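You operate a simulated robot arm through the tools that you are given. There is no shell and no other tool. Be economical: measure what you need, move in short steps, check, and stop when the job is done.

Carry out the task below with a simulated two-armed robot. There is one attempt and no reset: what you move stays moved.

JOB
Vent the hot cabinet; once cool, pack the green cover in cell 1 and the yellow in cell 2.
Fine: door shut till the red lamp is out, and shut again after; leave the cooling vent open.

Only the result counts: the job must be done as asked and must still hold three seconds after the hand-in. Knocking over, shifting, dropping, spilling or breaking anything else fails it. Lids that push on must go on centred and level and be pressed home; caps that screw on are set level and turned clockwise until they are tight.

ROBOT AND FRAMES
Two 7-joint arms with two-finger parallel grippers on one trunk, on a base that drives. Base frame: it is fixed to the floor where the robot stands at the start and does not move with it; the origin is under the middle of the robot, x ahead of it, y to its left, z up. Units: cm, rad, N and s.
The left shoulder is at the start at [6, 14.3, 90.1], the right one opposite. With the tool pointing down near the work surface each hand reaches from about 30 to 74 cm from the robot's upright axis, wherever it stands, measured 20 degrees to its own side. Places, roughly: cell 1 of the crate [110, -110, 90]; cell 2 of the crate [110, -130, 90]; display of the drying cabinet [80, -30, 130]; door of the drying cabinet [80, 20, 90]; heat dial [80, -20, 110]; power switch of the cabinet [80, -20, 80]; start button of the cabinet [80, -20, 100]; stop button of the cabinet [80, -40, 100]; time dial [80, -40, 110]; vent lever of the cabinet [80, 0, 130]. Payload 1.57 kg a hand.
The TCP of each hand is the grasp point between the finger pads, 3 cm short of the fingertips. In the tool frame z runs along the fingers and y along their closing line. Largest opening 11 cm; finger width 2.4, thickness 1.2; the body of the gripper, 4.8 by 11.2 cm, starts 7.8 cm behind the TCP.
Orientation is told as [roll, pitch, yaw] about the base's x, y, z axes, in that order, counted from this pose: with the fingers straight down and closing along the base's y, the tool's x points along the base's -x, its y along +y and its z along -z.

CONTROLS
- The arms move only by the tool play_rows. It takes "left_moves", "right_moves" or both (then of equal length, played together; a hand with none holds still); each is a list of rows, each a list of 7 numbers: the shift along the base's x, y, z in cm, then the turn, a rotation vector about the base's x, y, z in rad, then the gripper command, from -1 (fully open) to 1 (shut), values between in proportion. In form: [[x, y, z, rx, ry, rz, fingers], ...]. A call has 1 to 12 rows; each row is the pose to reach, as a shift and turn from the pose commanded when the call began. Each row takes 0.2 s and may step no farther than 5 cm and 0.15 rad from the row before; otherwise, or with a gripper value out of range, the whole call is refused. A pose out of reach is approached as far as the arm can. The call stops where the force on the tool passes 40 N (or 10 N more than at its start, if that is more) or the arm is blocked; 0.2 s more then pass. Each finger travels about 4.5 cm/s and halts on what it meets, pressing with about 22 N; the grip force reading is that of the motor and also rises with nothing between the fingers. The clock runs only during rows and for 0.2 s after the last one: add rows that repeat a pose to give the fingers time. It gives the time, the measured TCP pose, the force on the tool (base axes), the opening and the grip force at its end, in the units of the frame above (readings bear some noise), with the torque about the TCP (base axes, N m) and any sound that the robot's microphone picked up.
- Cameras (640 x 400 px; columns grow to the right, rows downward): "scene" is now at [4.32, 4.33, 152.18]; the picture's right is [0.51, -0.86, 0.00], its down [-0.56, -0.34, -0.76] and it looks along [0.65, 0.39, -0.66] (base axes); focal length 278 px, centre (320, 200). "left" rides on the left gripper at [7, -1.6, -14.1] in its tool frame; the picture's right is [0.23, 0.97, 0.00], its down [-0.86, 0.20, -0.48] and it looks along [-0.47, 0.11, 0.88] (tool axes); focal length 222 px, centre (320, 200). "right" rides on the right gripper at [7, 1.6, -14.1] in its tool frame; the picture's right is [-0.23, 0.97, 0.00], its down [-0.86, -0.20, -0.48] and it looks along [-0.47, -0.11, 0.88] (tool axes); focal length 222 px, centre (320, 200). There is no depth. A picture from a camera that has moved, and an enlarged one, comes with that camera's place and axes in the base frame and with its lens.
- camera(camera): a new picture of that camera. The clock stands still meanwhile.
- move_column(by): slides the trunk up (or, below 0, down) by that many cm; the arms and the scene camera ride with it, the base frame stays. It gives what a move gives, with no picture.
- roll_base(legs): drives the robot by 1 to 6 legs, each [ahead, left, turn to the left] in cm, cm and rad, along the robot's own axes; the way and the turn of a leg run together, so that a leg with both is an arc; at most 150 cm and 3.142 rad a leg. The arms and the cameras ride along, it lands a little off, and it stops where it bumps. It gives what a move gives.
- turn_head(pan, tilt): turns the head with the scene camera to pan (to the left, within 1.501 rad either way) and tilt (down, from -0.506 to 1.204), counted from straight ahead of the robot. It gives what a move gives.
- zoom(camera, box): a new picture of the part [left, top, right, bottom] of that camera's present view, enlarged. The clock stands still meanwhile.
- job_done(): hands the job in; it is judged then, once.

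Work in short steps. Places have to be worked out from the pictures, the camera data and where the tool is seen: move nearer, look again, correct. Check each grasp and each placing, and mend what went wrong. You have 120 turns and 100 pictures in all, those below and enlarged ones among them. Open the grippers and draw the arms clear of the work before you hand the job in, unless the task says otherwise; then end with one line.

The tools are called after "Emit:" by a JSON object that holds its "name" and its "arguments". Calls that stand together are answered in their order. play_rows: Moves the arms, as the interface text tells. Its arguments: {"type":"object","properties":{"left_moves":{"type":"array"},"right_moves":{"type":"array"}},"required":[]} The other tools are called the same way: move_column (by) slides the trunk up or down; roll_base (legs) drives the base; turn_head (pan, tilt) turns the head that bears the scene camera; camera (camera) takes a picture; zoom (camera, box) takes an enlarged picture of a part of a camera's view; job_done () hands the job in.

At the start:

```text
time: 0.0
left_tool_pos: [40.04, 32.16, 99.79]
left_tcp_rot: [0.0, 0.0, 0.0]
left_contact_force: [-0.2, -0.3, -0.7]
left_torque: [-0.02, -0.01, -0.01]
left_gripper_width: 11.01
left_finger_force: 0.1
right_tool_pos: [48.27, -10.55, 99.96]
right_tcp_rot: [0.0, 0.001, -0.001]
right_contact_force: [-0.4, 0.0, 0.6]
right_torque: [0.0, -0.01, 0.01]
right_gripper_width: 10.99
right_finger_force: 0.0
trunk travel left (down, up): [-50.0, 9.0]
robot x, y, heading: [-0.12, 0.22, -0.002]
head pan, tilt: [0.539, 0.714]
```

scene: 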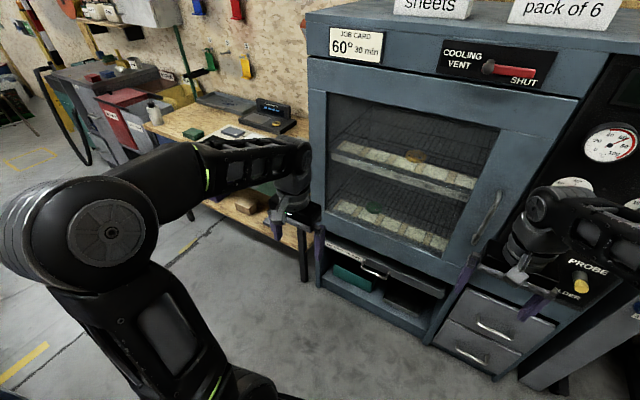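
right: 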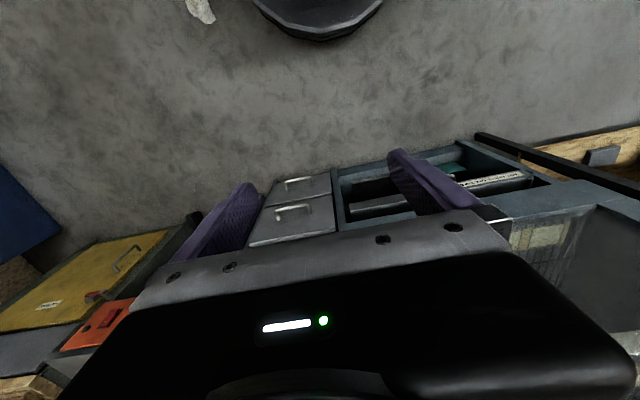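
left: 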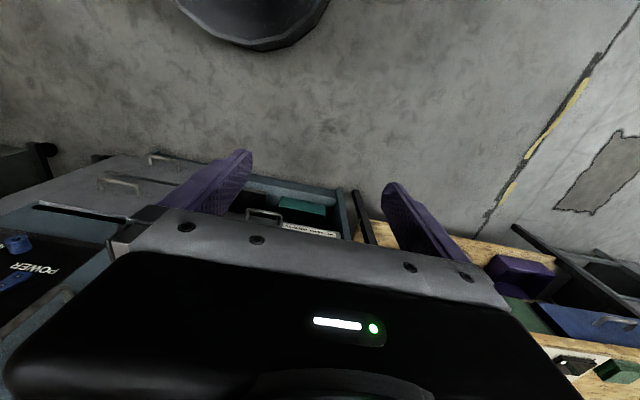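

The cabinet is ahead; I turn the head to see its panel with display, lamp, and vent.

Emit:
{"name": "turn_head", "arguments": {"pan": -0.1, "tilt": 0.4}}

```text
time: 1.0
left_tool_pos: [40.06, 32.16, 99.94]
left_tcp_rot: [0.0, 0.0, 0.002]
left_contact_force: [0.2, 0.0, -0.1]
left_torque: [-0.02, 0.05, 0.0]
left_gripper_width: 11.02
left_finger_force: 0.2
right_tool_pos: [48.25, -10.53, 99.9]
right_tcp_rot: [0.0, 0.0, 0.001]
right_contact_force: [-0.7, -0.3, 0.6]
right_torque: [0.01, 0.04, 0.01]
right_gripper_width: 11.03
right_finger_force: 0.3
trunk travel left (down, up): [-50.0, 9.0]
robot x, y, heading: [0.21, -0.28, 0.002]
head pan, tilt: [-0.099, 0.4]
```

I take the picture.

Emit:
{"name": "camera", "arguments": {"camera": "scene"}}

```text
96 pictures are left
camera scene: at [6.29, -0.91, 154.99], right [-0.1, -1.0, 0.0], down [-0.39, 0.04, -0.92], along [0.92, -0.09, -0.39], focal length 278 px, centre (320, 200)
```

scene: 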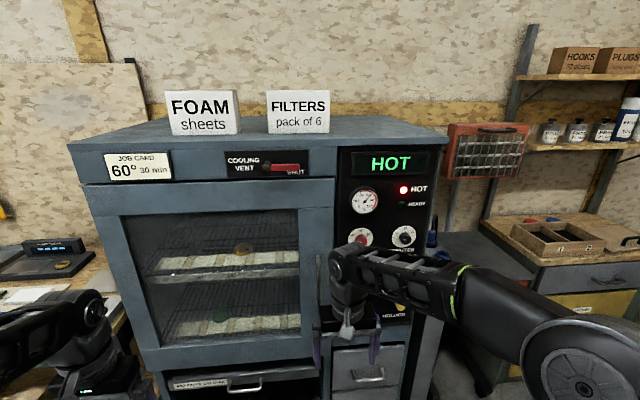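

The lamp says HOT. I zoom on the vent lever and on the shelves.

Emit:
{"name": "zoom", "arguments": {"camera": "scene", "box": [210, 130, 370, 230]}}

Emit:
{"name": "zoom", "arguments": {"camera": "scene", "box": [130, 200, 340, 350]}}

Emit:
{"name": "zoom", "arguments": {"camera": "scene", "box": [330, 140, 450, 260]}}

```text
4.00 times, centred on (290, 180) of scene
camera zoom: at [6.29, -0.91, 154.99], right [-0.1, -1.0, 0.0], down [-0.39, 0.04, -0.92], along [0.92, -0.09, -0.39], focal length 1112 px, centre (440, 280)
```

zoom: 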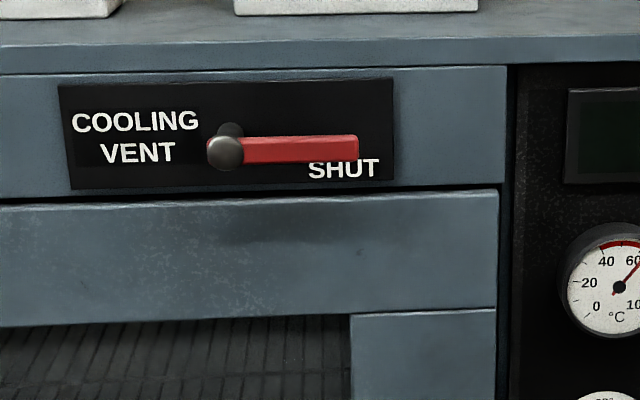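

```text
2.67 times, centred on (235, 275) of scene
camera zoom: at [6.29, -0.91, 154.99], right [-0.1, -1.0, 0.0], down [-0.39, 0.04, -0.92], along [0.92, -0.09, -0.39], focal length 742 px, centre (547, 0)
```

zoom: 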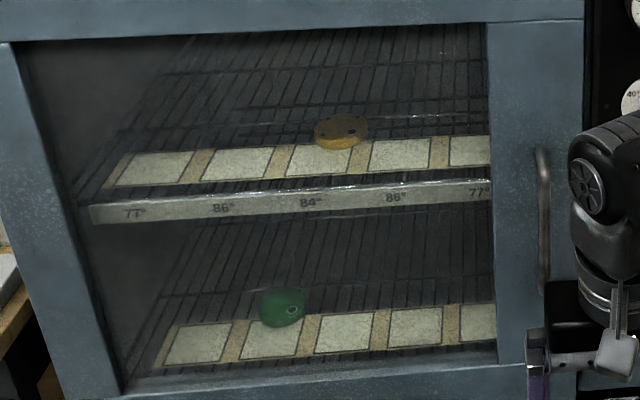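

```text
3.33 times, centred on (390, 200) of scene
camera zoom: at [6.29, -0.91, 154.99], right [-0.1, -1.0, 0.0], down [-0.39, 0.04, -0.92], along [0.92, -0.09, -0.39], focal length 927 px, centre (87, 200)
```

zoom: 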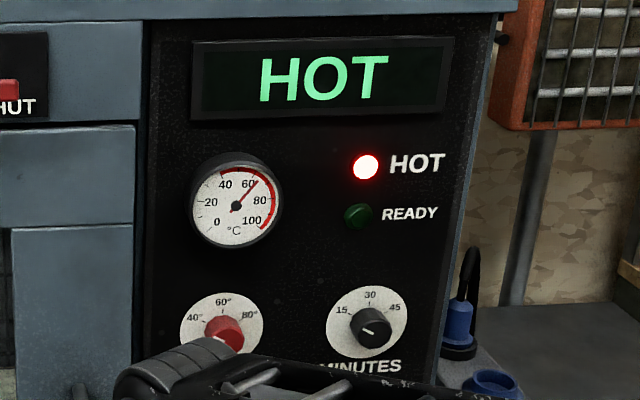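

The vent lever is horizontal, pivot at its left end, tip on SHUT. I raise the trunk for reach and for parallax.

Emit:
{"name": "move_column", "arguments": {"by": 9}}

Emit:
{"name": "zoom", "arguments": {"camera": "scene", "box": [210, 130, 370, 230]}}

Emit:
{"name": "camera", "arguments": {"camera": "scene"}}

```text
time: 2.3
left_tool_pos: [40.12, 32.17, 109.0]
left_tcp_rot: [-0.001, 0.0, -0.001]
left_contact_force: [-0.1, -1.0, -0.5]
left_torque: [0.02, -0.02, 0.0]
left_gripper_width: 11.0
left_finger_force: 0.1
right_tool_pos: [48.3, -10.61, 108.97]
right_tcp_rot: [0.0, 0.001, 0.0]
right_contact_force: [0.8, -0.2, 0.1]
right_torque: [0.01, -0.02, 0.01]
right_gripper_width: 10.99
right_finger_force: 0.1
trunk travel left (down, up): [-59.0, 0.0]
robot x, y, heading: [-0.13, 0.33, 0.001]
head pan, tilt: [-0.099, 0.4]
```

```text
4.00 times, centred on (290, 180) of scene
camera zoom: at [6.31, -0.91, 163.99], right [-0.1, -1.0, 0.0], down [-0.39, 0.04, -0.92], along [0.92, -0.09, -0.39], focal length 1112 px, centre (440, 280)
```

zoom: 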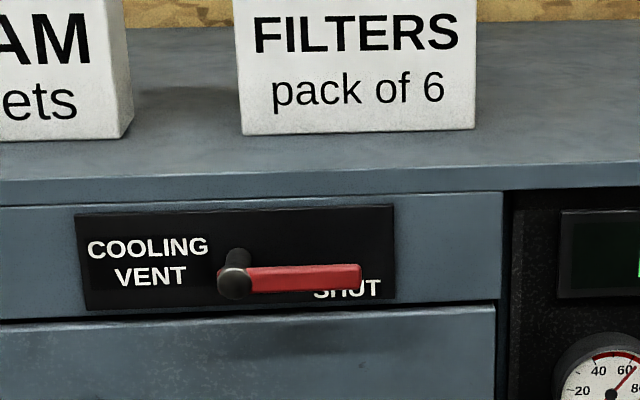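

```text
91 pictures are left
camera scene: at [6.31, -0.91, 163.99], right [-0.1, -1.0, 0.0], down [-0.39, 0.04, -0.92], along [0.92, -0.09, -0.39], focal length 278 px, centre (320, 200)
```

scene: 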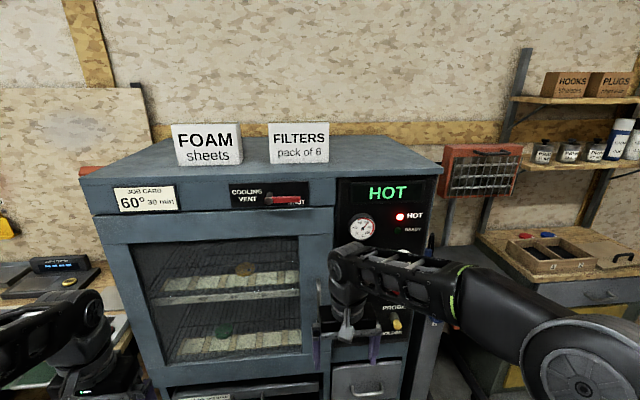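

By parallax, the lever tip is near (76, -2.5, 135) and the hub near (75, 6, 135). I pitch the right hand to point forward with fingers shut, above and in front of the lever.

Emit:
{"name": "play_rows", "arguments": {"right_moves": [[1, 0.8, 3, 0, -0.143, 0, 1], [2, 1.6, 6, 0, -0.286, 0, 1], [3, 2.4, 9, 0, -0.428, 0, 1], [4, 3.2, 12, 0, -0.571, 0, 1], [5, 4, 15, 0, -0.714, 0, 1], [6, 4.8, 18, 0, -0.857, 0, 1], [7, 5.6, 21, 0, -1.0, 0, 1], [8, 6.4, 24, 0, -1.142, 0, 1], [9, 7.2, 27, 0, -1.285, 0, 1], [10, 8, 30, 0, -1.428, 0, 1], [11, 8.8, 32, 0, -1.57, 0, 1], [11, 8.8, 32, 0, -1.57, 0, 1]]}}

Emit:
{"name": "camera", "arguments": {"camera": "scene"}}

```text
time: 4.9
left_tool_pos: [40.04, 32.03, 109.05]
left_tcp_rot: [-0.001, 0.001, 0.001]
left_contact_force: [0.1, 0.8, 0.0]
left_torque: [0.01, 0.01, 0.03]
left_gripper_width: 10.99
left_finger_force: 0.0
right_tool_pos: [59.09, -1.7, 141.13]
right_tcp_rot: [2.14, -1.571, -2.141]
right_contact_force: [-0.8, -0.2, -0.4]
right_torque: [-0.01, 0.02, 0.0]
right_gripper_width: 0.0
right_finger_force: 21.6
trunk travel left (down, up): [-59.0, 0.0]
robot x, y, heading: [0.09, -0.06, -0.001]
head pan, tilt: [-0.099, 0.4]
```

```text
90 pictures are left
camera scene: at [6.25, -0.94, 163.99], right [-0.1, -1.0, 0.0], down [-0.39, 0.04, -0.92], along [0.92, -0.09, -0.39], focal length 278 px, centre (320, 200)
```

scene: 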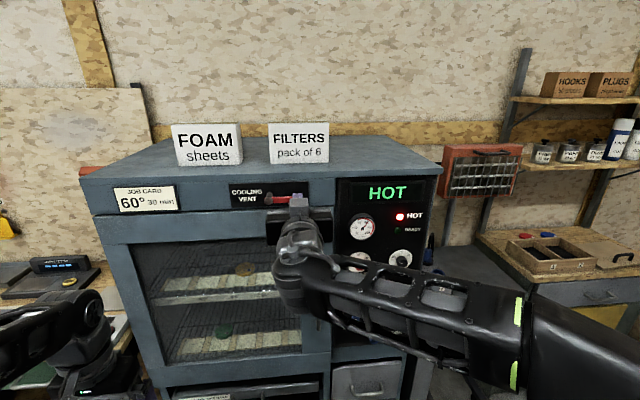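

Now I drop slightly and advance so the fingertips are just above the lever's tip.

Emit:
{"name": "play_rows", "arguments": {"right_moves": [[4, 0.2, -1.2, 0, 0, 0, 1], [8, 0.2, -2.3, 0, 0, 0, 1], [11.5, 0.2, -2.3, 0, 0, 0, 1], [15, 0.2, -2.3, 0, 0, 0, 1]]}}

Emit:
{"name": "zoom", "arguments": {"camera": "scene", "box": [210, 130, 370, 230]}}

```text
time: 5.9
left_tool_pos: [40.11, 32.12, 108.99]
left_tcp_rot: [0.0, 0.003, 0.0]
left_contact_force: [-0.1, -0.2, 0.2]
left_torque: [-0.02, 0.0, 0.03]
left_gripper_width: 11.0
left_finger_force: 0.1
right_tool_pos: [74.37, -1.5, 138.7]
right_tcp_rot: [-0.251, -1.57, 0.25]
right_contact_force: [0.2, 0.7, 0.0]
right_torque: [0.0, 0.01, -0.02]
right_gripper_width: 0.0
right_finger_force: 21.1
trunk travel left (down, up): [-59.0, 0.0]
robot x, y, heading: [0.06, 0.22, 0.0]
head pan, tilt: [-0.099, 0.4]
```

```text
4.00 times, centred on (290, 180) of scene
camera zoom: at [6.41, -0.9, 163.99], right [-0.1, -0.99, 0.0], down [-0.39, 0.04, -0.92], along [0.92, -0.09, -0.39], focal length 1112 px, centre (440, 280)
```

zoom: 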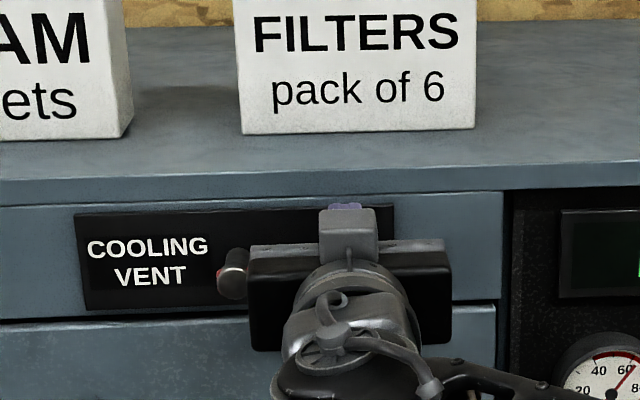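

No contact. I press down about 5 cm gently to see whether the lever turns this way.

Emit:
{"name": "play_rows", "arguments": {"right_moves": [[0, 0, -1.5, 0, 0, 0, 1], [0, 0, -2.5, 0, 0, 0, 1], [0, 0, -3.5, 0, 0, 0, 1], [0, 0.4, -4.5, 0, 0, 0, 1], [0, 0.8, -5.5, 0, 0, 0, 1]]}}

Emit:
{"name": "zoom", "arguments": {"camera": "scene", "box": [210, 130, 370, 230]}}

```text
time: 6.7
left_tool_pos: [40.01, 32.18, 109.01]
left_tcp_rot: [0.0, -0.002, 0.001]
left_contact_force: [0.7, -0.4, 0.2]
left_torque: [0.04, -0.04, -0.02]
left_gripper_width: 10.96
left_finger_force: 0.1
right_tool_pos: [74.16, -1.67, 136.81]
right_tcp_rot: [2.939, -1.545, -2.94]
right_contact_force: [0.0, 1.2, 8.3]
right_torque: [0.04, -0.14, 0.13]
right_gripper_width: 0.03
right_finger_force: 21.2
trunk travel left (down, up): [-59.0, 0.0]
robot x, y, heading: [0.2, -0.02, 0.003]
head pan, tilt: [-0.099, 0.4]
stopped in row 4 (right hand): the force on the tool passed its limit (the readings are from after the stop); the commanded pose is now the measured one
```

```text
4.00 times, centred on (290, 180) of scene
camera zoom: at [6.22, -0.9, 163.98], right [-0.1, -1.0, 0.0], down [-0.39, 0.04, -0.92], along [0.92, -0.09, -0.39], focal length 1112 px, centre (440, 280)
```

zoom: 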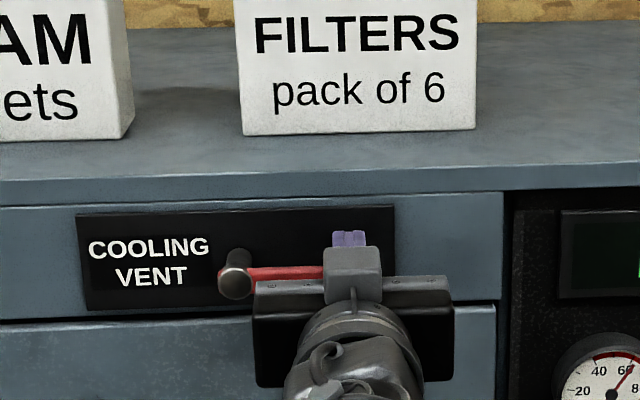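

Down is blocked, so it opens upward. I back off, go under the lever and come forward again.

Emit:
{"name": "play_rows", "arguments": {"right_moves": [[0, 0, 1.5, 0, 0, 0, 1], [-4, 0.3, 1.5, 0, 0, 0, 1], [-6, 0.3, -2, 0, 0, 0, 1], [-6, 0.3, -6, 0, 0, 0, 1], [-3, 0.3, -6, 0, 0, 0, 1], [0, 0.3, -6, 0, 0, 0, 1]]}}

Emit:
{"name": "zoom", "arguments": {"camera": "scene", "box": [210, 130, 370, 230]}}

```text
time: 8.1
left_tool_pos: [40.21, 32.12, 108.83]
left_tcp_rot: [0.0, 0.0, 0.002]
left_contact_force: [0.7, 0.2, 0.0]
left_torque: [0.0, -0.04, 0.01]
left_gripper_width: 11.0
left_finger_force: 0.2
right_tool_pos: [74.14, -1.78, 130.6]
right_tcp_rot: [2.934, -1.55, -2.936]
right_contact_force: [0.0, -0.4, 0.9]
right_torque: [0.0, -0.02, -0.02]
right_gripper_width: 0.01
right_finger_force: 21.9
trunk travel left (down, up): [-59.0, 0.0]
robot x, y, heading: [0.21, -0.13, -0.001]
head pan, tilt: [-0.099, 0.4]
```

```text
4.00 times, centred on (290, 180) of scene
camera zoom: at [6.4, -0.9, 163.99], right [-0.1, -1.0, 0.0], down [-0.39, 0.04, -0.92], along [0.92, -0.09, -0.39], focal length 1112 px, centre (440, 280)
```

zoom: 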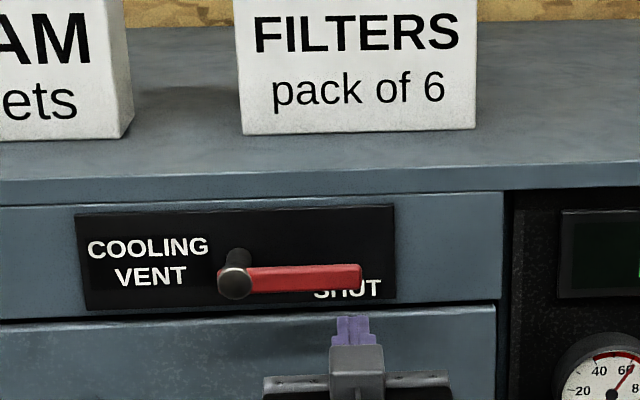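

The finger is below the lever; now I push up along the arc.

Emit:
{"name": "play_rows", "arguments": {"right_moves": [[0, 0.4, 1.5, 0, 0, 0, 1], [0, 0.6, 3, 0, 0, 0, 1], [0, 0.6, 4.5, 0, 0, 0, 1], [0, 0.7, 6, 0, 0, 0, 1], [0, 1.2, 7.6, 0, 0, 0, 1], [0, 2.3, 9.2, 0, 0, 0, 1], [0, 3.4, 10.3, 0, 0, 0, 1], [0, 4.6, 11, 0, 0, 0, 1], [0, 5.8, 11.4, 0, 0, 0, 1]]}}

Emit:
{"name": "zoom", "arguments": {"camera": "scene", "box": [210, 130, 370, 230]}}

```text
time: 10.1
left_tool_pos: [40.18, 32.13, 109.02]
left_tcp_rot: [0.0, 0.0, 0.0]
left_contact_force: [-1.0, -0.5, -0.6]
left_torque: [-0.01, 0.01, -0.04]
left_gripper_width: 11.0
left_finger_force: 0.1
right_tool_pos: [74.47, 3.97, 141.87]
right_tcp_rot: [2.945, -1.55, -2.952]
right_contact_force: [-1.3, -3.1, -3.4]
right_torque: [-0.1, 0.03, -0.04]
right_gripper_width: 0.0
right_finger_force: 21.5
trunk travel left (down, up): [-59.0, 0.0]
robot x, y, heading: [0.23, 0.03, 0.001]
head pan, tilt: [-0.099, 0.4]
```

```text
4.00 times, centred on (290, 180) of scene
camera zoom: at [6.34, -1.0, 163.99], right [-0.1, -1.0, 0.0], down [-0.39, 0.04, -0.92], along [0.92, -0.09, -0.39], focal length 1112 px, centre (440, 280)
```

zoom: 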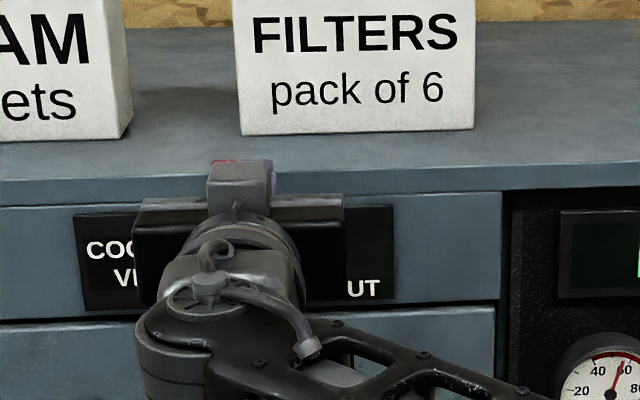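

The lever is up and the gauge is moving. I push a little further to its stop, then withdraw straight back.

Emit:
{"name": "play_rows", "arguments": {"right_moves": [[0, 1, 0.1, 0, 0, 0, 1], [0, 2, 0.1, 0, 0, 0, 1], [0, 3, 0, 0, 0, 0, 1]]}}

Emit:
{"name": "zoom", "arguments": {"camera": "scene", "box": [210, 130, 370, 230]}}

```text
time: 10.7
left_tool_pos: [40.09, 31.9, 109.13]
left_tcp_rot: [0.001, 0.0, -0.004]
left_contact_force: [0.3, 0.0, -0.4]
left_torque: [-0.05, 0.02, 0.02]
left_gripper_width: 11.0
left_finger_force: 0.2
right_tool_pos: [74.56, 4.22, 142.04]
right_tcp_rot: [3.029, -1.55, -3.068]
right_contact_force: [-9.4, -16.6, -2.1]
right_torque: [-0.18, 0.11, -0.1]
right_gripper_width: 0.0
right_finger_force: 21.4
trunk travel left (down, up): [-59.0, 0.0]
robot x, y, heading: [0.29, -0.35, -0.002]
head pan, tilt: [-0.099, 0.4]
stopped in row 2 (right hand): the force on the tool passed its limit (the readings are from after the stop); the commanded pose is now the measured one
```

```text
4.00 times, centred on (290, 180) of scene
camera zoom: at [6.01, -1.11, 164.01], right [-0.1, -0.99, 0.0], down [-0.39, 0.04, -0.92], along [0.92, -0.09, -0.39], focal length 1112 px, centre (440, 280)
```

zoom: 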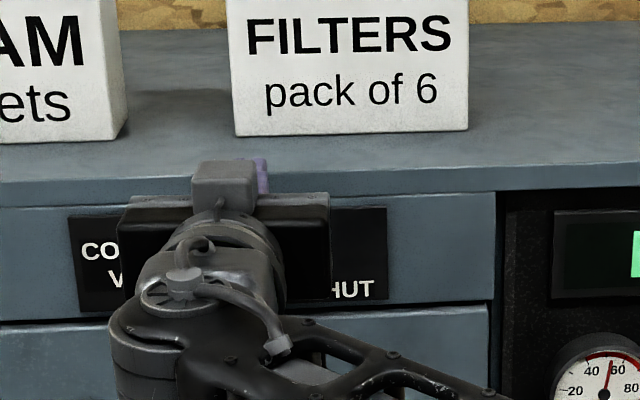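

Hard stop reached. Withdraw and inspect.

Emit:
{"name": "play_rows", "arguments": {"right_moves": [[0, -0.7, 0, 0, 0, 0, 1], [-4, -1.5, 0, 0, 0, 0, 1], [-8, -4, 0, 0, 0, 0, 1], [-12, -7, -2, 0, 0, 0, 1], [-15, -10, -4, 0, 0, 0, 1], [-17, -14, -6, 0, 0, 0, 1], [-19, -18, -8, 0, 0, 0, 1]]}}

Emit:
{"name": "camera", "arguments": {"camera": "scene"}}

```text
refused: row 4 steps farther than a row can; nothing moved
```

```text
84 pictures are left
camera scene: at [6.01, -1.11, 164.01], right [-0.1, -0.99, 0.0], down [-0.39, 0.04, -0.92], along [0.92, -0.09, -0.39], focal length 278 px, centre (320, 200)
```

scene: 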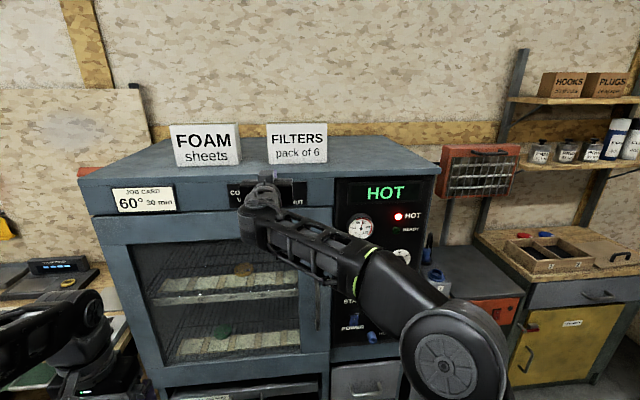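

Again with smaller steps.

Emit:
{"name": "play_rows", "arguments": {"right_moves": [[0, -0.7, 0, 0, 0, 0, 1], [-4, -1.2, 0, 0, 0, 0, 1], [-8, -3, 0, 0, 0, 0, 1], [-11, -6, -1, 0, 0, 0, 1], [-14, -9, -3, 0, 0, 0, 1], [-16, -13, -5, 0, 0, 0, 1], [-17, -17, -6, 0, 0, 0, 1]]}}

Emit:
{"name": "camera", "arguments": {"camera": "scene"}}

```text
time: 12.3
left_tool_pos: [40.06, 32.02, 109.04]
left_tcp_rot: [0.001, 0.0, 0.0]
left_contact_force: [0.1, -0.2, -1.2]
left_torque: [0.01, 0.01, 0.02]
left_gripper_width: 10.99
left_finger_force: 0.1
right_tool_pos: [57.59, -12.28, 136.13]
right_tcp_rot: [3.008, -1.551, -3.032]
right_contact_force: [-0.1, -0.1, -0.1]
right_torque: [-0.01, 0.01, -0.02]
right_gripper_width: 0.0
right_finger_force: 21.4
trunk travel left (down, up): [-59.0, 0.0]
robot x, y, heading: [0.29, 0.11, -0.003]
head pan, tilt: [-0.099, 0.4]
```

```text
83 pictures are left
camera scene: at [6.23, -1.07, 163.99], right [-0.1, -0.99, 0.0], down [-0.39, 0.04, -0.92], along [0.92, -0.09, -0.39], focal length 278 px, centre (320, 200)
```

scene: 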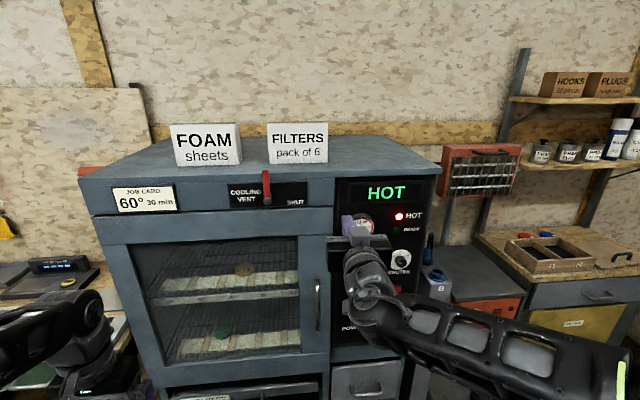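

Vent lever now stands up (open). While it cools I pitch the left hand forward (for the door handle, near (76, -7.5, 97)) and then look to the right for the crate and floor.

Emit:
{"name": "play_rows", "arguments": {"left_moves": [[0, 0, 0, 0, -0.143, 0, -1], [0, 0, 0, 0, -0.286, 0, -1], [0, 0, 0, 0, -0.428, 0, -1], [0, 0, 0, 0, -0.571, 0, -1], [0, 0, 0, 0, -0.714, 0, -1], [0, 0, 0, 0, -0.857, 0, -1], [0, -1, 0, 0, -1.0, 0, -1], [0, -2, 0, 0, -1.142, 0, -1], [0, -4, 0, 0, -1.285, 0, -1], [0, -6, 0, 0, -1.428, 0, -1], [0, -8, 0, 0, -1.57, 0, -1], [0, -8, 0, 0, -1.57, 0, -1]]}}

Emit:
{"name": "turn_head", "arguments": {"pan": -0.95, "tilt": 0.6}}

Emit:
{"name": "camera", "arguments": {"camera": "scene"}}

```text
time: 14.9
left_tool_pos: [49.42, 28.36, 99.91]
left_tcp_rot: [1.962, -1.565, -1.965]
left_contact_force: [-0.4, 0.3, -0.3]
left_torque: [0.0, 0.01, 0.02]
left_gripper_width: 11.02
left_finger_force: 0.1
left hand out of reach, approached as far as the arm can: row 6, 7, 8, 9, 10, 11, 12
right_tool_pos: [57.68, -12.6, 136.06]
right_tcp_rot: [2.963, -1.552, -2.989]
right_contact_force: [-0.7, -1.1, -0.1]
right_torque: [0.04, 0.03, 0.03]
right_gripper_width: 0.0
right_finger_force: 21.6
trunk travel left (down, up): [-59.0, 0.0]
robot x, y, heading: [0.01, -0.03, -0.0]
head pan, tilt: [-0.099, 0.4]
```

```text
time: 16.1
left_tool_pos: [49.4, 28.59, 99.78]
left_tcp_rot: [1.72, -1.566, -1.719]
left_contact_force: [1.0, -0.8, 0.6]
left_torque: [-0.01, -0.01, 0.04]
left_gripper_width: 11.01
left_finger_force: 0.0
right_tool_pos: [57.76, -12.31, 136.21]
right_tcp_rot: [3.026, -1.552, -3.049]
right_contact_force: [0.0, 0.2, -0.1]
right_torque: [0.02, -0.02, 0.01]
right_gripper_width: 0.02
right_finger_force: 20.5
trunk travel left (down, up): [-59.0, 0.0]
robot x, y, heading: [-0.14, 0.18, -0.002]
head pan, tilt: [-0.949, 0.6]
```

```text
82 pictures are left
camera scene: at [2.2, -7.24, 162.17], right [-0.81, -0.58, 0.0], down [-0.33, 0.46, -0.83], along [0.48, -0.67, -0.56], focal length 278 px, centre (320, 200)
```

scene: 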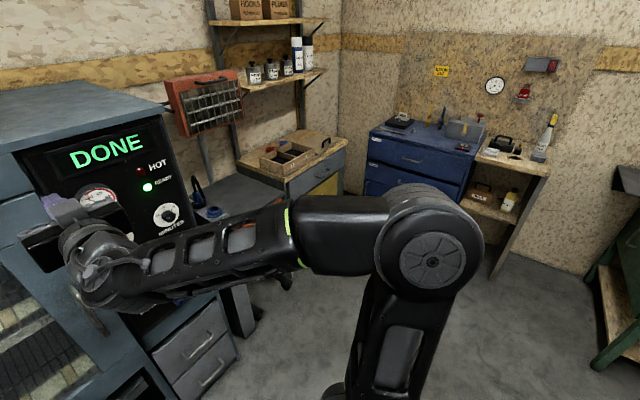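

Already DONE: red lamp out, READY lit. I zoom on the crate on the right bench.

Emit:
{"name": "zoom", "arguments": {"camera": "scene", "box": [220, 110, 380, 210]}}

Emit:
{"name": "roll_base", "arguments": {"legs": [[-5, -35, 0]]}}

Emit:
{"name": "turn_head", "arguments": {"pan": 0.35, "tilt": 0.6}}

Emit:
{"name": "camera", "arguments": {"camera": "scene"}}

```text
4.00 times, centred on (300, 160) of scene
camera zoom: at [2.2, -7.24, 162.17], right [-0.81, -0.58, 0.0], down [-0.33, 0.46, -0.83], along [0.48, -0.67, -0.56], focal length 1112 px, centre (400, 360)
```

zoom: 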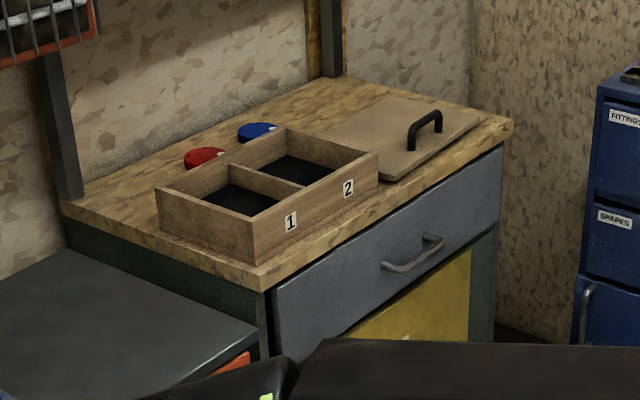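

```text
time: 18.4
left_tool_pos: [44.37, -7.53, 99.87]
left_tcp_rot: [1.521, -1.567, -1.522]
left_contact_force: [0.4, -0.6, -0.2]
left_torque: [0.04, 0.01, 0.0]
left_gripper_width: 11.01
left_finger_force: 0.0
right_tool_pos: [52.61, -48.4, 136.05]
right_tcp_rot: [2.99, -1.553, -3.014]
right_contact_force: [0.6, -0.4, 0.9]
right_torque: [0.03, 0.02, 0.01]
right_gripper_width: 0.01
right_finger_force: 21.7
trunk travel left (down, up): [-59.0, 0.0]
robot x, y, heading: [-4.88, -35.95, 0.001]
head pan, tilt: [-0.949, 0.6]
```

```text
time: 19.9
left_tool_pos: [44.39, -7.34, 99.76]
left_tcp_rot: [1.482, -1.567, -1.485]
left_contact_force: [0.8, -0.6, 0.2]
left_torque: [-0.01, 0.0, 0.03]
left_gripper_width: 11.03
left_finger_force: 0.1
right_tool_pos: [52.62, -48.25, 136.1]
right_tcp_rot: [3.031, -1.551, -3.059]
right_contact_force: [-0.3, -0.6, -0.4]
right_torque: [-0.01, 0.01, 0.03]
right_gripper_width: 0.0
right_finger_force: 21.5
trunk travel left (down, up): [-59.0, 0.0]
robot x, y, heading: [-5.22, -36.0, -0.0]
head pan, tilt: [0.351, 0.6]
```

```text
80 pictures are left
camera scene: at [0.28, -32.9, 162.17], right [0.34, -0.94, 0.0], down [-0.53, -0.19, -0.83], along [0.78, 0.28, -0.56], focal length 278 px, centre (320, 200)
```

scene: 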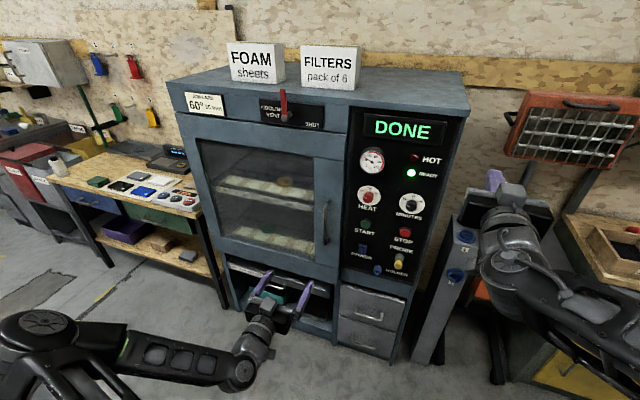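

Triangulating from both views, the handle bar centre is (76.4, -7.4, 97). I approach with the left hand open.

Emit:
{"name": "play_rows", "arguments": {"left_moves": [[4, 0, -1, 0, 0, 0, -1], [8, 0, -2, 0, 0, 0, -1], [12, 0, -2.8, 0, 0, 0, -1], [16, 0, -2.8, 0, 0, 0, -1], [20, 0, -2.8, 0, 0, 0, -1], [23, 0, -2.8, 0, 0, 0, -1]]}}

Emit:
{"name": "camera", "arguments": {"camera": "left"}}

Emit:
{"name": "zoom", "arguments": {"camera": "scene", "box": [240, 160, 400, 260]}}

```text
time: 21.3
left_tool_pos: [67.43, -7.15, 96.68]
left_tcp_rot: [1.102, -1.569, -1.103]
left_contact_force: [0.4, 0.5, 0.7]
left_torque: [0.03, 0.01, 0.0]
left_gripper_width: 11.01
left_finger_force: 0.1
right_tool_pos: [52.65, -48.25, 136.11]
right_tcp_rot: [3.023, -1.554, -3.047]
right_contact_force: [0.3, -0.3, -0.1]
right_torque: [0.04, 0.02, -0.01]
right_gripper_width: 0.0
right_finger_force: 20.9
trunk travel left (down, up): [-59.0, 0.0]
robot x, y, heading: [-5.03, -35.65, -0.007]
head pan, tilt: [0.351, 0.6]
```

```text
79 pictures are left
camera left: at [53.23, -8.83, 89.74], right [0.0, 0.97, -0.22], down [-0.48, 0.2, 0.86], along [0.88, 0.11, 0.47], focal length 222 px, centre (320, 200)
```

left: 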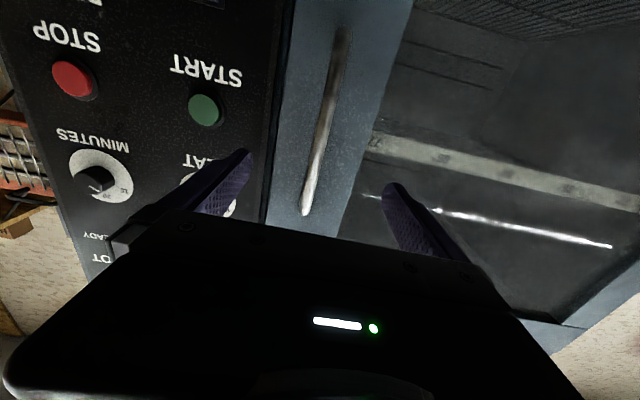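

```text
4.00 times, centred on (320, 210) of scene
camera zoom: at [0.33, -32.91, 162.17], right [0.34, -0.94, 0.0], down [-0.53, -0.19, -0.82], along [0.78, 0.28, -0.57], focal length 1112 px, centre (320, 160)
```

zoom: 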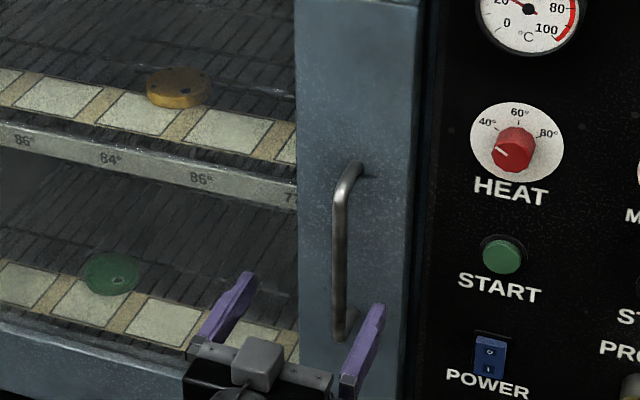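

The bar lies between the fingers. I advance and close.

Emit:
{"name": "play_rows", "arguments": {"left_moves": [[4, 0, 0, 0, 0, 0, -1], [7.2, 0, 0, 0, 0, 0, -1], [7.2, 0, 0, 0, 0, 0, 0], [7.2, 0, 0, 0, 0, 0, 1], [7.2, 0, 0, 0, 0, 0, 1], [7.2, 0, 0, 0, 0, 0, 1], [7.2, 0, 0, 0, 0, 0, 1], [7.2, 0, 0, 0, 0, 0, 1], [7.2, 0, 0, 0, 0, 0, 1]]}}

Emit:
{"name": "zoom", "arguments": {"camera": "scene", "box": [240, 160, 400, 260]}}

```text
time: 23.3
left_tool_pos: [74.89, -7.52, 96.81]
left_tcp_rot: [1.18, -1.57, -1.189]
left_contact_force: [-0.8, -8.5, -1.7]
left_torque: [-0.28, -0.1, -0.14]
left_gripper_width: 1.41
left_finger_force: 26.0
right_tool_pos: [52.6, -48.42, 136.18]
right_tcp_rot: [2.988, -1.551, -3.016]
right_contact_force: [0.5, 0.0, -0.5]
right_torque: [0.03, -0.01, 0.0]
right_gripper_width: 0.0
right_finger_force: 21.6
trunk travel left (down, up): [-59.0, 0.0]
robot x, y, heading: [-4.87, -35.98, -0.005]
head pan, tilt: [0.351, 0.6]
```

```text
4.00 times, centred on (320, 210) of scene
camera zoom: at [0.28, -33.03, 162.17], right [0.34, -0.94, 0.0], down [-0.53, -0.19, -0.83], along [0.78, 0.28, -0.56], focal length 1112 px, centre (320, 160)
```

zoom: 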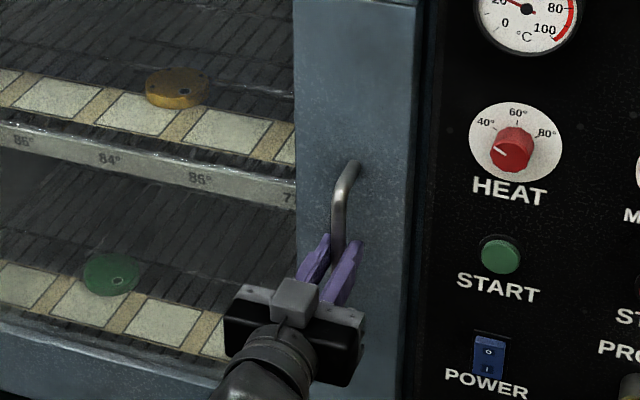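

Gripped on the bar (1.4 cm). I pull along the door's arc, hinge near (79, 50), turning the hand with it.

Emit:
{"name": "play_rows", "arguments": {"left_moves": [[-2, 0.2, 0, 0, 0, -0.035, 1], [-4, 0.43, 0, 0, 0, -0.07, 1], [-6, 0.75, 0, 0, 0, -0.105, 1], [-8, 1.13, 0, 0, 0, -0.14, 1], [-11.9, 2.1, 0, 0, 0, -0.21, 1], [-15.7, 3.4, 0, 0, 0, -0.28, 1], [-19.5, 4.9, 0, 0, 0, -0.35, 1], [-23.1, 6.7, 0, 0, 0, -0.42, 1]]}}

Emit:
{"name": "camera", "arguments": {"camera": "scene"}}

```text
time: 25.1
left_tool_pos: [51.58, -0.48, 96.89]
left_tcp_rot: [1.338, -1.566, -1.76]
left_contact_force: [-5.4, -8.7, -5.4]
left_torque: [0.1, 0.99, -0.07]
left_gripper_width: 1.38
left_finger_force: 30.0
right_tool_pos: [52.56, -48.23, 136.09]
right_tcp_rot: [3.006, -1.551, -3.034]
right_contact_force: [0.5, 0.0, 0.3]
right_torque: [0.02, -0.04, -0.01]
right_gripper_width: 0.0
right_finger_force: 21.8
trunk travel left (down, up): [-59.0, 0.0]
robot x, y, heading: [-4.96, -35.76, -0.004]
head pan, tilt: [0.351, 0.6]
```

```text
76 pictures are left
camera scene: at [0.17, -32.97, 162.18], right [0.34, -0.94, 0.0], down [-0.53, -0.19, -0.83], along [0.78, 0.28, -0.56], focal length 278 px, centre (320, 200)
```

scene: 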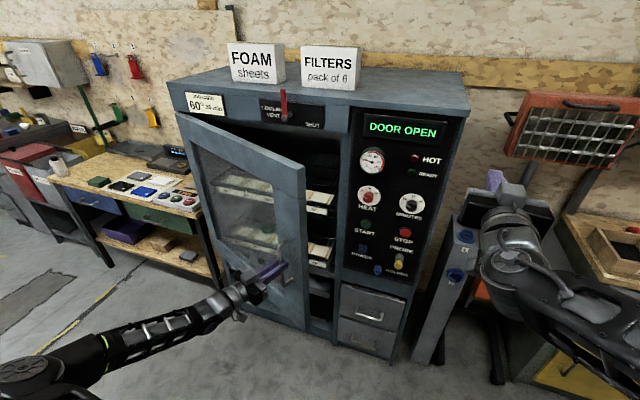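

DOOR OPEN shows and the door follows. I continue along the arc.

Emit:
{"name": "play_rows", "arguments": {"left_moves": [[-3.5, 2.0, 0, 0, 0, -0.07, 1], [-6.8, 4.3, 0, 0, 0, -0.14, 1], [-9.9, 6.8, 0, 0, 0, -0.21, 1], [-12.9, 9.5, 0, 0, 0, -0.28, 1], [-15.7, 12.4, 0, 0, 0, -0.35, 1], [-18.2, 15.6, 0, 0, 0, -0.42, 1], [-20.5, 18.8, 0, 0, 0, -0.49, 1]]}}

Emit:
{"name": "camera", "arguments": {"camera": "scene"}}

```text
time: 26.6
left_tool_pos: [33.79, 13.74, 97.17]
left_tcp_rot: [0.021, -1.548, -0.859]
left_contact_force: [16.4, 14.7, -14.9]
left_torque: [0.56, 0.76, 0.25]
left_gripper_width: 1.37
left_finger_force: 30.7
left hand out of reach, approached as far as the arm can: row 6, 7
right_tool_pos: [52.82, -48.21, 135.98]
right_tcp_rot: [3.023, -1.554, -3.049]
right_contact_force: [0.0, -0.6, -0.5]
right_torque: [0.0, 0.04, 0.05]
right_gripper_width: 0.0
right_finger_force: 21.2
trunk travel left (down, up): [-59.0, 0.0]
robot x, y, heading: [-4.95, -35.83, -0.006]
head pan, tilt: [0.351, 0.6]
stopped in row 7 (left hand): the force on the tool passed its limit (the readings are from after the stop); the commanded pose is now the measured one
```

```text
75 pictures are left
camera scene: at [0.52, -32.89, 162.18], right [0.34, -0.94, 0.0], down [-0.53, -0.19, -0.82], along [0.78, 0.28, -0.57], focal length 278 px, centre (320, 200)
```

scene: 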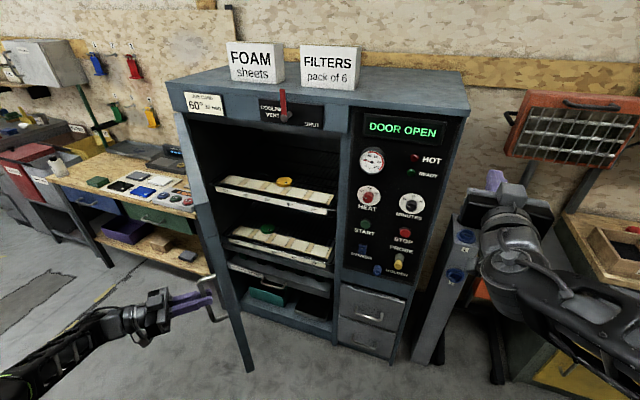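

The door is open ~50° giving good access. I release the handle and back the left hand away.

Emit:
{"name": "play_rows", "arguments": {"left_moves": [[0, 0, 0, 0, 0, 0, 0], [0, 0, 0, 0, 0, 0, -0.5], [0, 0, 0, 0, 0, 0, -0.5], [0, 0, 0, 0, 0, 0, -0.5], [0, 0, 0, 0, 0, 0, -0.5], [-2, 1.5, 0, 0, 0, 0, -0.5], [-5, 3, 0, 0, 0, 0, -0.5], [-8, 3, 0, 0, 0, 0, -0.5], [-11, 2, 0, 0, 0, 0, -0.5]]}}

Emit:
{"name": "camera", "arguments": {"camera": "scene"}}

```text
time: 28.6
left_tool_pos: [28.26, 12.69, 98.06]
left_tcp_rot: [0.28, -1.547, -1.088]
left_contact_force: [19.1, 17.1, -6.9]
left_torque: [-0.46, 0.52, 0.76]
left_gripper_width: 10.54
left_finger_force: 13.0
left hand out of reach, approached as far as the arm can: row 6, 7, 8, 9
right_tool_pos: [52.83, -47.94, 136.03]
right_tcp_rot: [-3.138, -1.552, 3.106]
right_contact_force: [0.1, 0.3, 0.0]
right_torque: [-0.01, 0.0, 0.02]
right_gripper_width: 0.03
right_finger_force: 21.1
trunk travel left (down, up): [-59.0, 0.0]
robot x, y, heading: [-5.05, -36.09, -0.006]
head pan, tilt: [0.351, 0.6]
stopped in row 9 (left hand): the force on the tool passed its limit (the readings are from after the stop); the commanded pose is now the measured one
```

```text
74 pictures are left
camera scene: at [0.6, -32.51, 162.13], right [0.34, -0.94, 0.0], down [-0.53, -0.19, -0.82], along [0.78, 0.28, -0.57], focal length 278 px, centre (320, 200)
```

scene: 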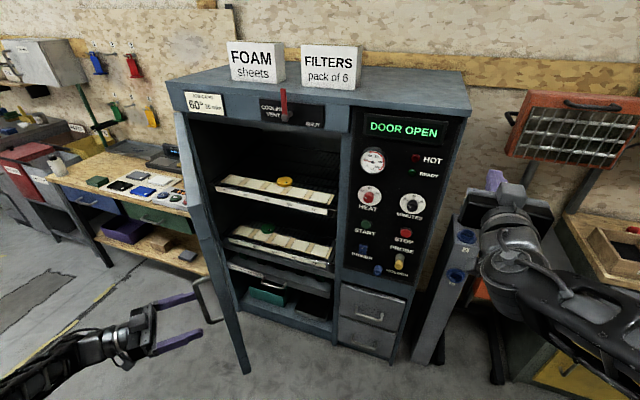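

Emit:
{"name": "zoom", "arguments": {"camera": "scene", "box": [100, 260, 280, 380]}}

Emit:
{"name": "camera", "arguments": {"camera": "left"}}

```text
3.33 times, centred on (190, 320) of scene
camera zoom: at [0.6, -32.51, 162.13], right [0.34, -0.94, 0.0], down [-0.53, -0.19, -0.82], along [0.78, 0.28, -0.57], focal length 927 px, centre (753, -200)
```

zoom: 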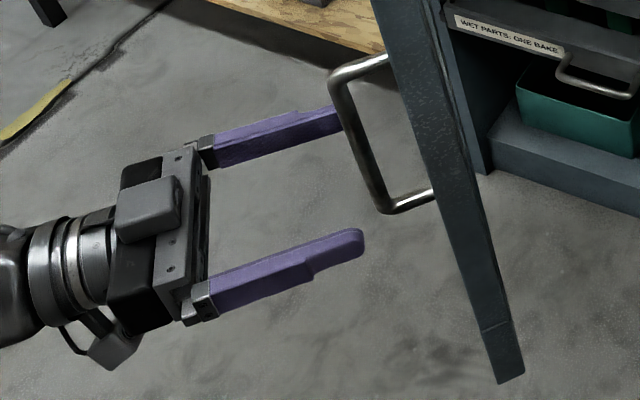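

```text
72 pictures are left
camera left: at [17.25, 21.87, 91.37], right [0.7, 0.68, -0.22], down [-0.18, 0.46, 0.87], along [0.69, -0.57, 0.45], focal length 222 px, centre (320, 200)
```

left: 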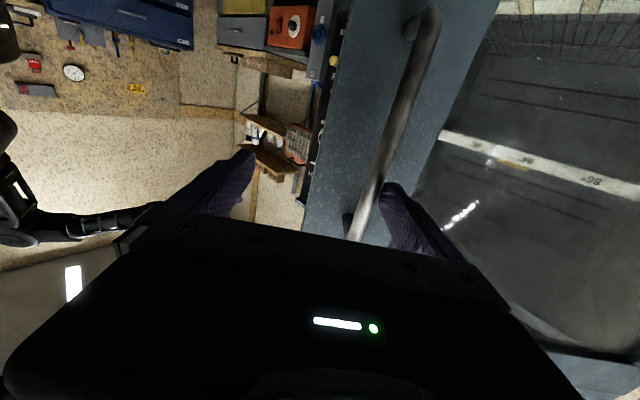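

The left finger's pad rests against the bar. I shift the hand sideways so the bar floats free between the fingers, then back off with the base.

Emit:
{"name": "play_rows", "arguments": {"left_moves": [[1, 1, 0, 0, 0, 0, -0.8], [2, 2, 0, 0, 0, 0, -1], [2.5, 2.5, 0, 0, 0, 0, -1]]}}

Emit:
{"name": "roll_base", "arguments": {"legs": [[-6, 6, 0]]}}

Emit:
{"name": "camera", "arguments": {"camera": "scene"}}

```text
time: 29.4
left_tool_pos: [30.54, 14.64, 98.26]
left_tcp_rot: [0.408, -1.545, -1.219]
left_contact_force: [-0.6, -0.4, 0.4]
left_torque: [0.01, 0.02, -0.02]
left_gripper_width: 11.0
left_finger_force: 0.0
right_tool_pos: [52.65, -48.13, 136.08]
right_tcp_rot: [3.033, -1.553, -3.062]
right_contact_force: [-0.8, 0.5, -0.3]
right_torque: [0.0, 0.01, 0.02]
right_gripper_width: 0.01
right_finger_force: 21.5
trunk travel left (down, up): [-59.0, 0.0]
robot x, y, heading: [-5.1, -35.88, -0.002]
head pan, tilt: [0.351, 0.6]
```

```text
time: 30.4
left_tool_pos: [24.39, 20.8, 98.2]
left_tcp_rot: [0.425, -1.55, -1.236]
left_contact_force: [-0.2, 0.4, -0.1]
left_torque: [-0.02, -0.02, -0.02]
left_gripper_width: 10.99
left_finger_force: 0.0
right_tool_pos: [46.44, -42.04, 136.13]
right_tcp_rot: [3.085, -1.552, -3.111]
right_contact_force: [0.2, 0.2, 0.3]
right_torque: [-0.02, 0.03, -0.02]
right_gripper_width: 0.0
right_finger_force: 21.7
trunk travel left (down, up): [-59.0, 0.0]
robot x, y, heading: [-11.61, -30.03, -0.009]
head pan, tilt: [0.351, 0.6]
```

```text
71 pictures are left
camera scene: at [-5.85, -26.64, 162.17], right [0.34, -0.94, 0.0], down [-0.53, -0.19, -0.83], along [0.78, 0.28, -0.56], focal length 278 px, centre (320, 200)
```

scene: 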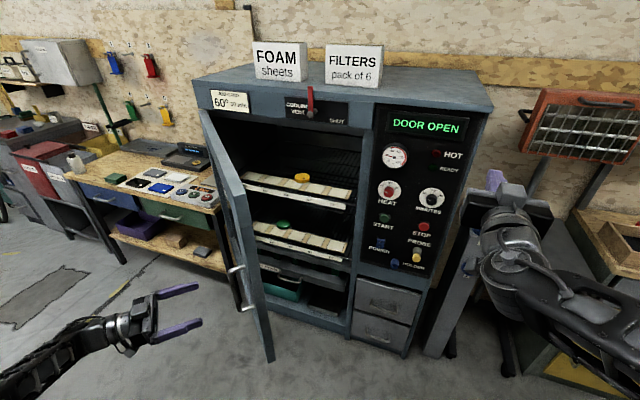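

The left hand is free of the handle. To open the door wider I'll push from inside with the right hand, so first I back up and tuck the left hand (pointing down) out of the door's arc.

Emit:
{"name": "roll_base", "arguments": {"legs": [[-10, 0, 0]]}}

Emit:
{"name": "play_rows", "arguments": {"left_moves": [[0, -2, 0, 0.103, 0.098, 0, -1], [0, -5, 0, 0.207, 0.197, 0, -1], [0, -8, 0, 0.31, 0.295, 0, -1], [0, -11, 0, 0.413, 0.394, 0, -1], [0, -14, 0, 0.517, 0.492, 0, -1], [1, -17, 0, 0.62, 0.59, 0, -1], [1, -20, 0, 0.723, 0.689, 0, -1], [1, -23, 0, 0.827, 0.787, 0, -1], [1, -25, 0, 0.93, 0.886, 0, -1], [1, -27, 0, 1.033, 0.984, 0, -1], [1, -28, 0, 1.137, 1.083, 0, -1]]}}

Emit:
{"name": "camera", "arguments": {"camera": "scene"}}

```text
time: 31.6
left_tool_pos: [14.46, 20.62, 98.22]
left_tcp_rot: [0.457, -1.548, -1.266]
left_contact_force: [0.8, 0.8, 0.7]
left_torque: [-0.01, 0.04, 0.02]
left_gripper_width: 11.02
left_finger_force: 0.1
right_tool_pos: [36.63, -42.1, 136.27]
right_tcp_rot: [3.042, -1.549, -3.066]
right_contact_force: [-1.5, 0.3, 0.5]
right_torque: [0.02, 0.04, 0.01]
right_gripper_width: 0.01
right_finger_force: 21.7
trunk travel left (down, up): [-59.0, 0.0]
robot x, y, heading: [-20.68, -29.59, -0.002]
head pan, tilt: [0.351, 0.6]
```

```text
time: 34.0
left_tool_pos: [15.53, -7.1, 97.91]
left_tcp_rot: [-0.001, 0.024, -0.818]
left_contact_force: [-0.1, -0.2, 0.1]
left_torque: [0.0, 0.0, -0.02]
left_gripper_width: 10.99
left_finger_force: 0.1
right_tool_pos: [36.71, -42.16, 136.06]
right_tcp_rot: [3.006, -1.551, -3.031]
right_contact_force: [-0.7, 0.3, 0.3]
right_torque: [0.0, 0.04, -0.01]
right_gripper_width: 0.0
right_finger_force: 21.0
trunk travel left (down, up): [-59.0, 0.0]
robot x, y, heading: [-21.01, -29.73, -0.005]
head pan, tilt: [0.351, 0.6]
```

```text
70 pictures are left
camera scene: at [-15.52, -26.81, 162.17], right [0.34, -0.94, 0.0], down [-0.53, -0.19, -0.82], along [0.78, 0.28, -0.57], focal length 278 px, centre (320, 200)
```

scene: 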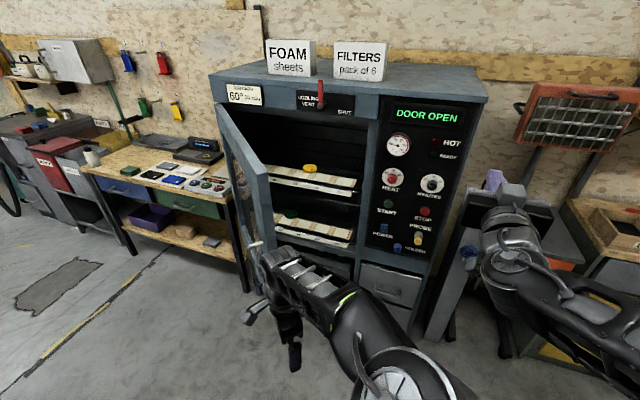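

I push from inside with the left hand instead: go round the free edge with shut fingers pointing down, then sweep left.

Emit:
{"name": "play_rows", "arguments": {"left_moves": [[4, 0, 0, 0, 0, 0, 1], [8, -1, 0, 0, 0, 0, 1], [12, -2, 0, 0, 0, 0, 1], [16, -2, 0, 0, 0, 0, 1], [20, -2, 0, 0, 0, 0, 1], [24, -2, 0, 0, 0, 0, 1], [28, -2, 0, 0, 0, 0, 1]]}}

Emit:
{"name": "camera", "arguments": {"camera": "scene"}}

```text
time: 35.6
left_tool_pos: [43.5, -9.25, 97.99]
left_tcp_rot: [-0.004, 0.023, -0.818]
left_contact_force: [0.8, 0.3, -0.2]
left_torque: [0.04, 0.0, 0.01]
left_gripper_width: 0.0
left_finger_force: 18.4
right_tool_pos: [36.8, -41.92, 136.13]
right_tcp_rot: [3.073, -1.551, -3.103]
right_contact_force: [0.3, 0.6, -0.4]
right_torque: [0.02, -0.02, 0.01]
right_gripper_width: 0.01
right_finger_force: 21.6
trunk travel left (down, up): [-59.0, 0.0]
robot x, y, heading: [-20.99, -29.88, -0.006]
head pan, tilt: [0.351, 0.6]
```

```text
69 pictures are left
camera scene: at [-15.45, -26.61, 162.16], right [0.34, -0.94, 0.0], down [-0.53, -0.19, -0.82], along [0.78, 0.28, -0.57], focal length 278 px, centre (320, 200)
```

scene: 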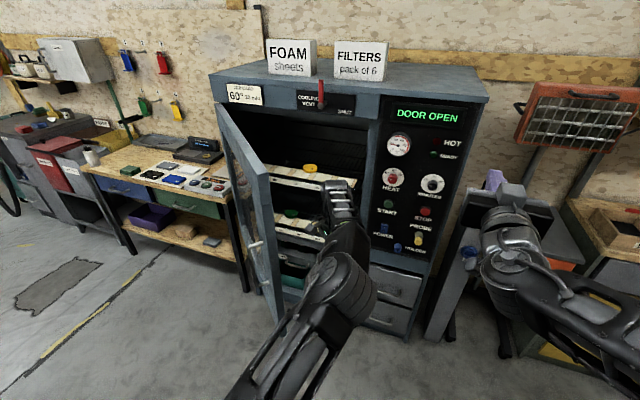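

Left hand is inside the door's swing. Sweep left to push it open.

Emit:
{"name": "play_rows", "arguments": {"left_moves": [[0, 4, 0, 0, 0, 0, 1], [0, 8, 0, 0, 0, 0, 1], [0, 12, 0, 0, 0, 0, 1], [0, 16, 0, 0, 0, 0, 1], [0, 20, 0, 0, 0, 0, 1], [0, 24, 0, 0, 0, 0, 1], [0, 28, 0, 0, 0, 0, 1], [0, 32, 0, 0, 0, 0, 1], [0, 36, 0, 0, 0, 0, 1], [0, 40, 0, 0, 0, 0, 1], [0, 44, 0, 0, 0, 0, 1], [0, 47, 0, 0, 0, 0, 1]]}}

Emit:
{"name": "camera", "arguments": {"camera": "scene"}}

```text
time: 38.2
left_tool_pos: [38.62, 24.12, 96.38]
left_tcp_rot: [0.004, 0.022, -0.819]
left_contact_force: [-0.6, -0.3, 0.6]
left_torque: [0.0, 0.0, 0.02]
left_gripper_width: 0.01
left_finger_force: 21.3
left hand out of reach, approached as far as the arm can: row 6, 7, 8, 9, 10, 11, 12
right_tool_pos: [36.62, -42.24, 136.13]
right_tcp_rot: [3.01, -1.55, -3.039]
right_contact_force: [0.0, 0.2, 0.0]
right_torque: [0.0, -0.01, 0.01]
right_gripper_width: 0.0
right_finger_force: 21.7
trunk travel left (down, up): [-59.0, 0.0]
robot x, y, heading: [-20.74, -30.09, -0.003]
head pan, tilt: [0.351, 0.6]
```

```text
68 pictures are left
camera scene: at [-15.62, -26.81, 162.18], right [0.34, -0.94, 0.0], down [-0.53, -0.19, -0.83], along [0.78, 0.28, -0.56], focal length 278 px, centre (320, 200)
```

scene: 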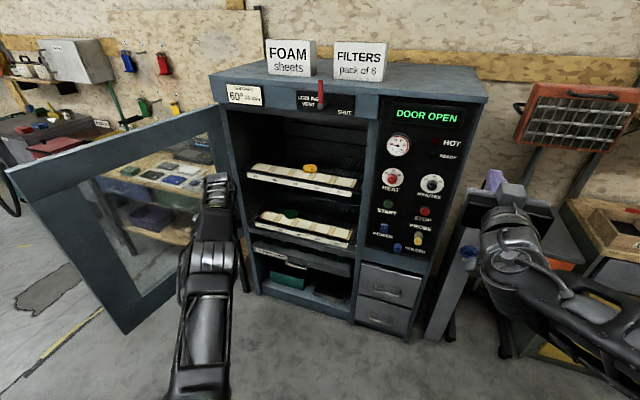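

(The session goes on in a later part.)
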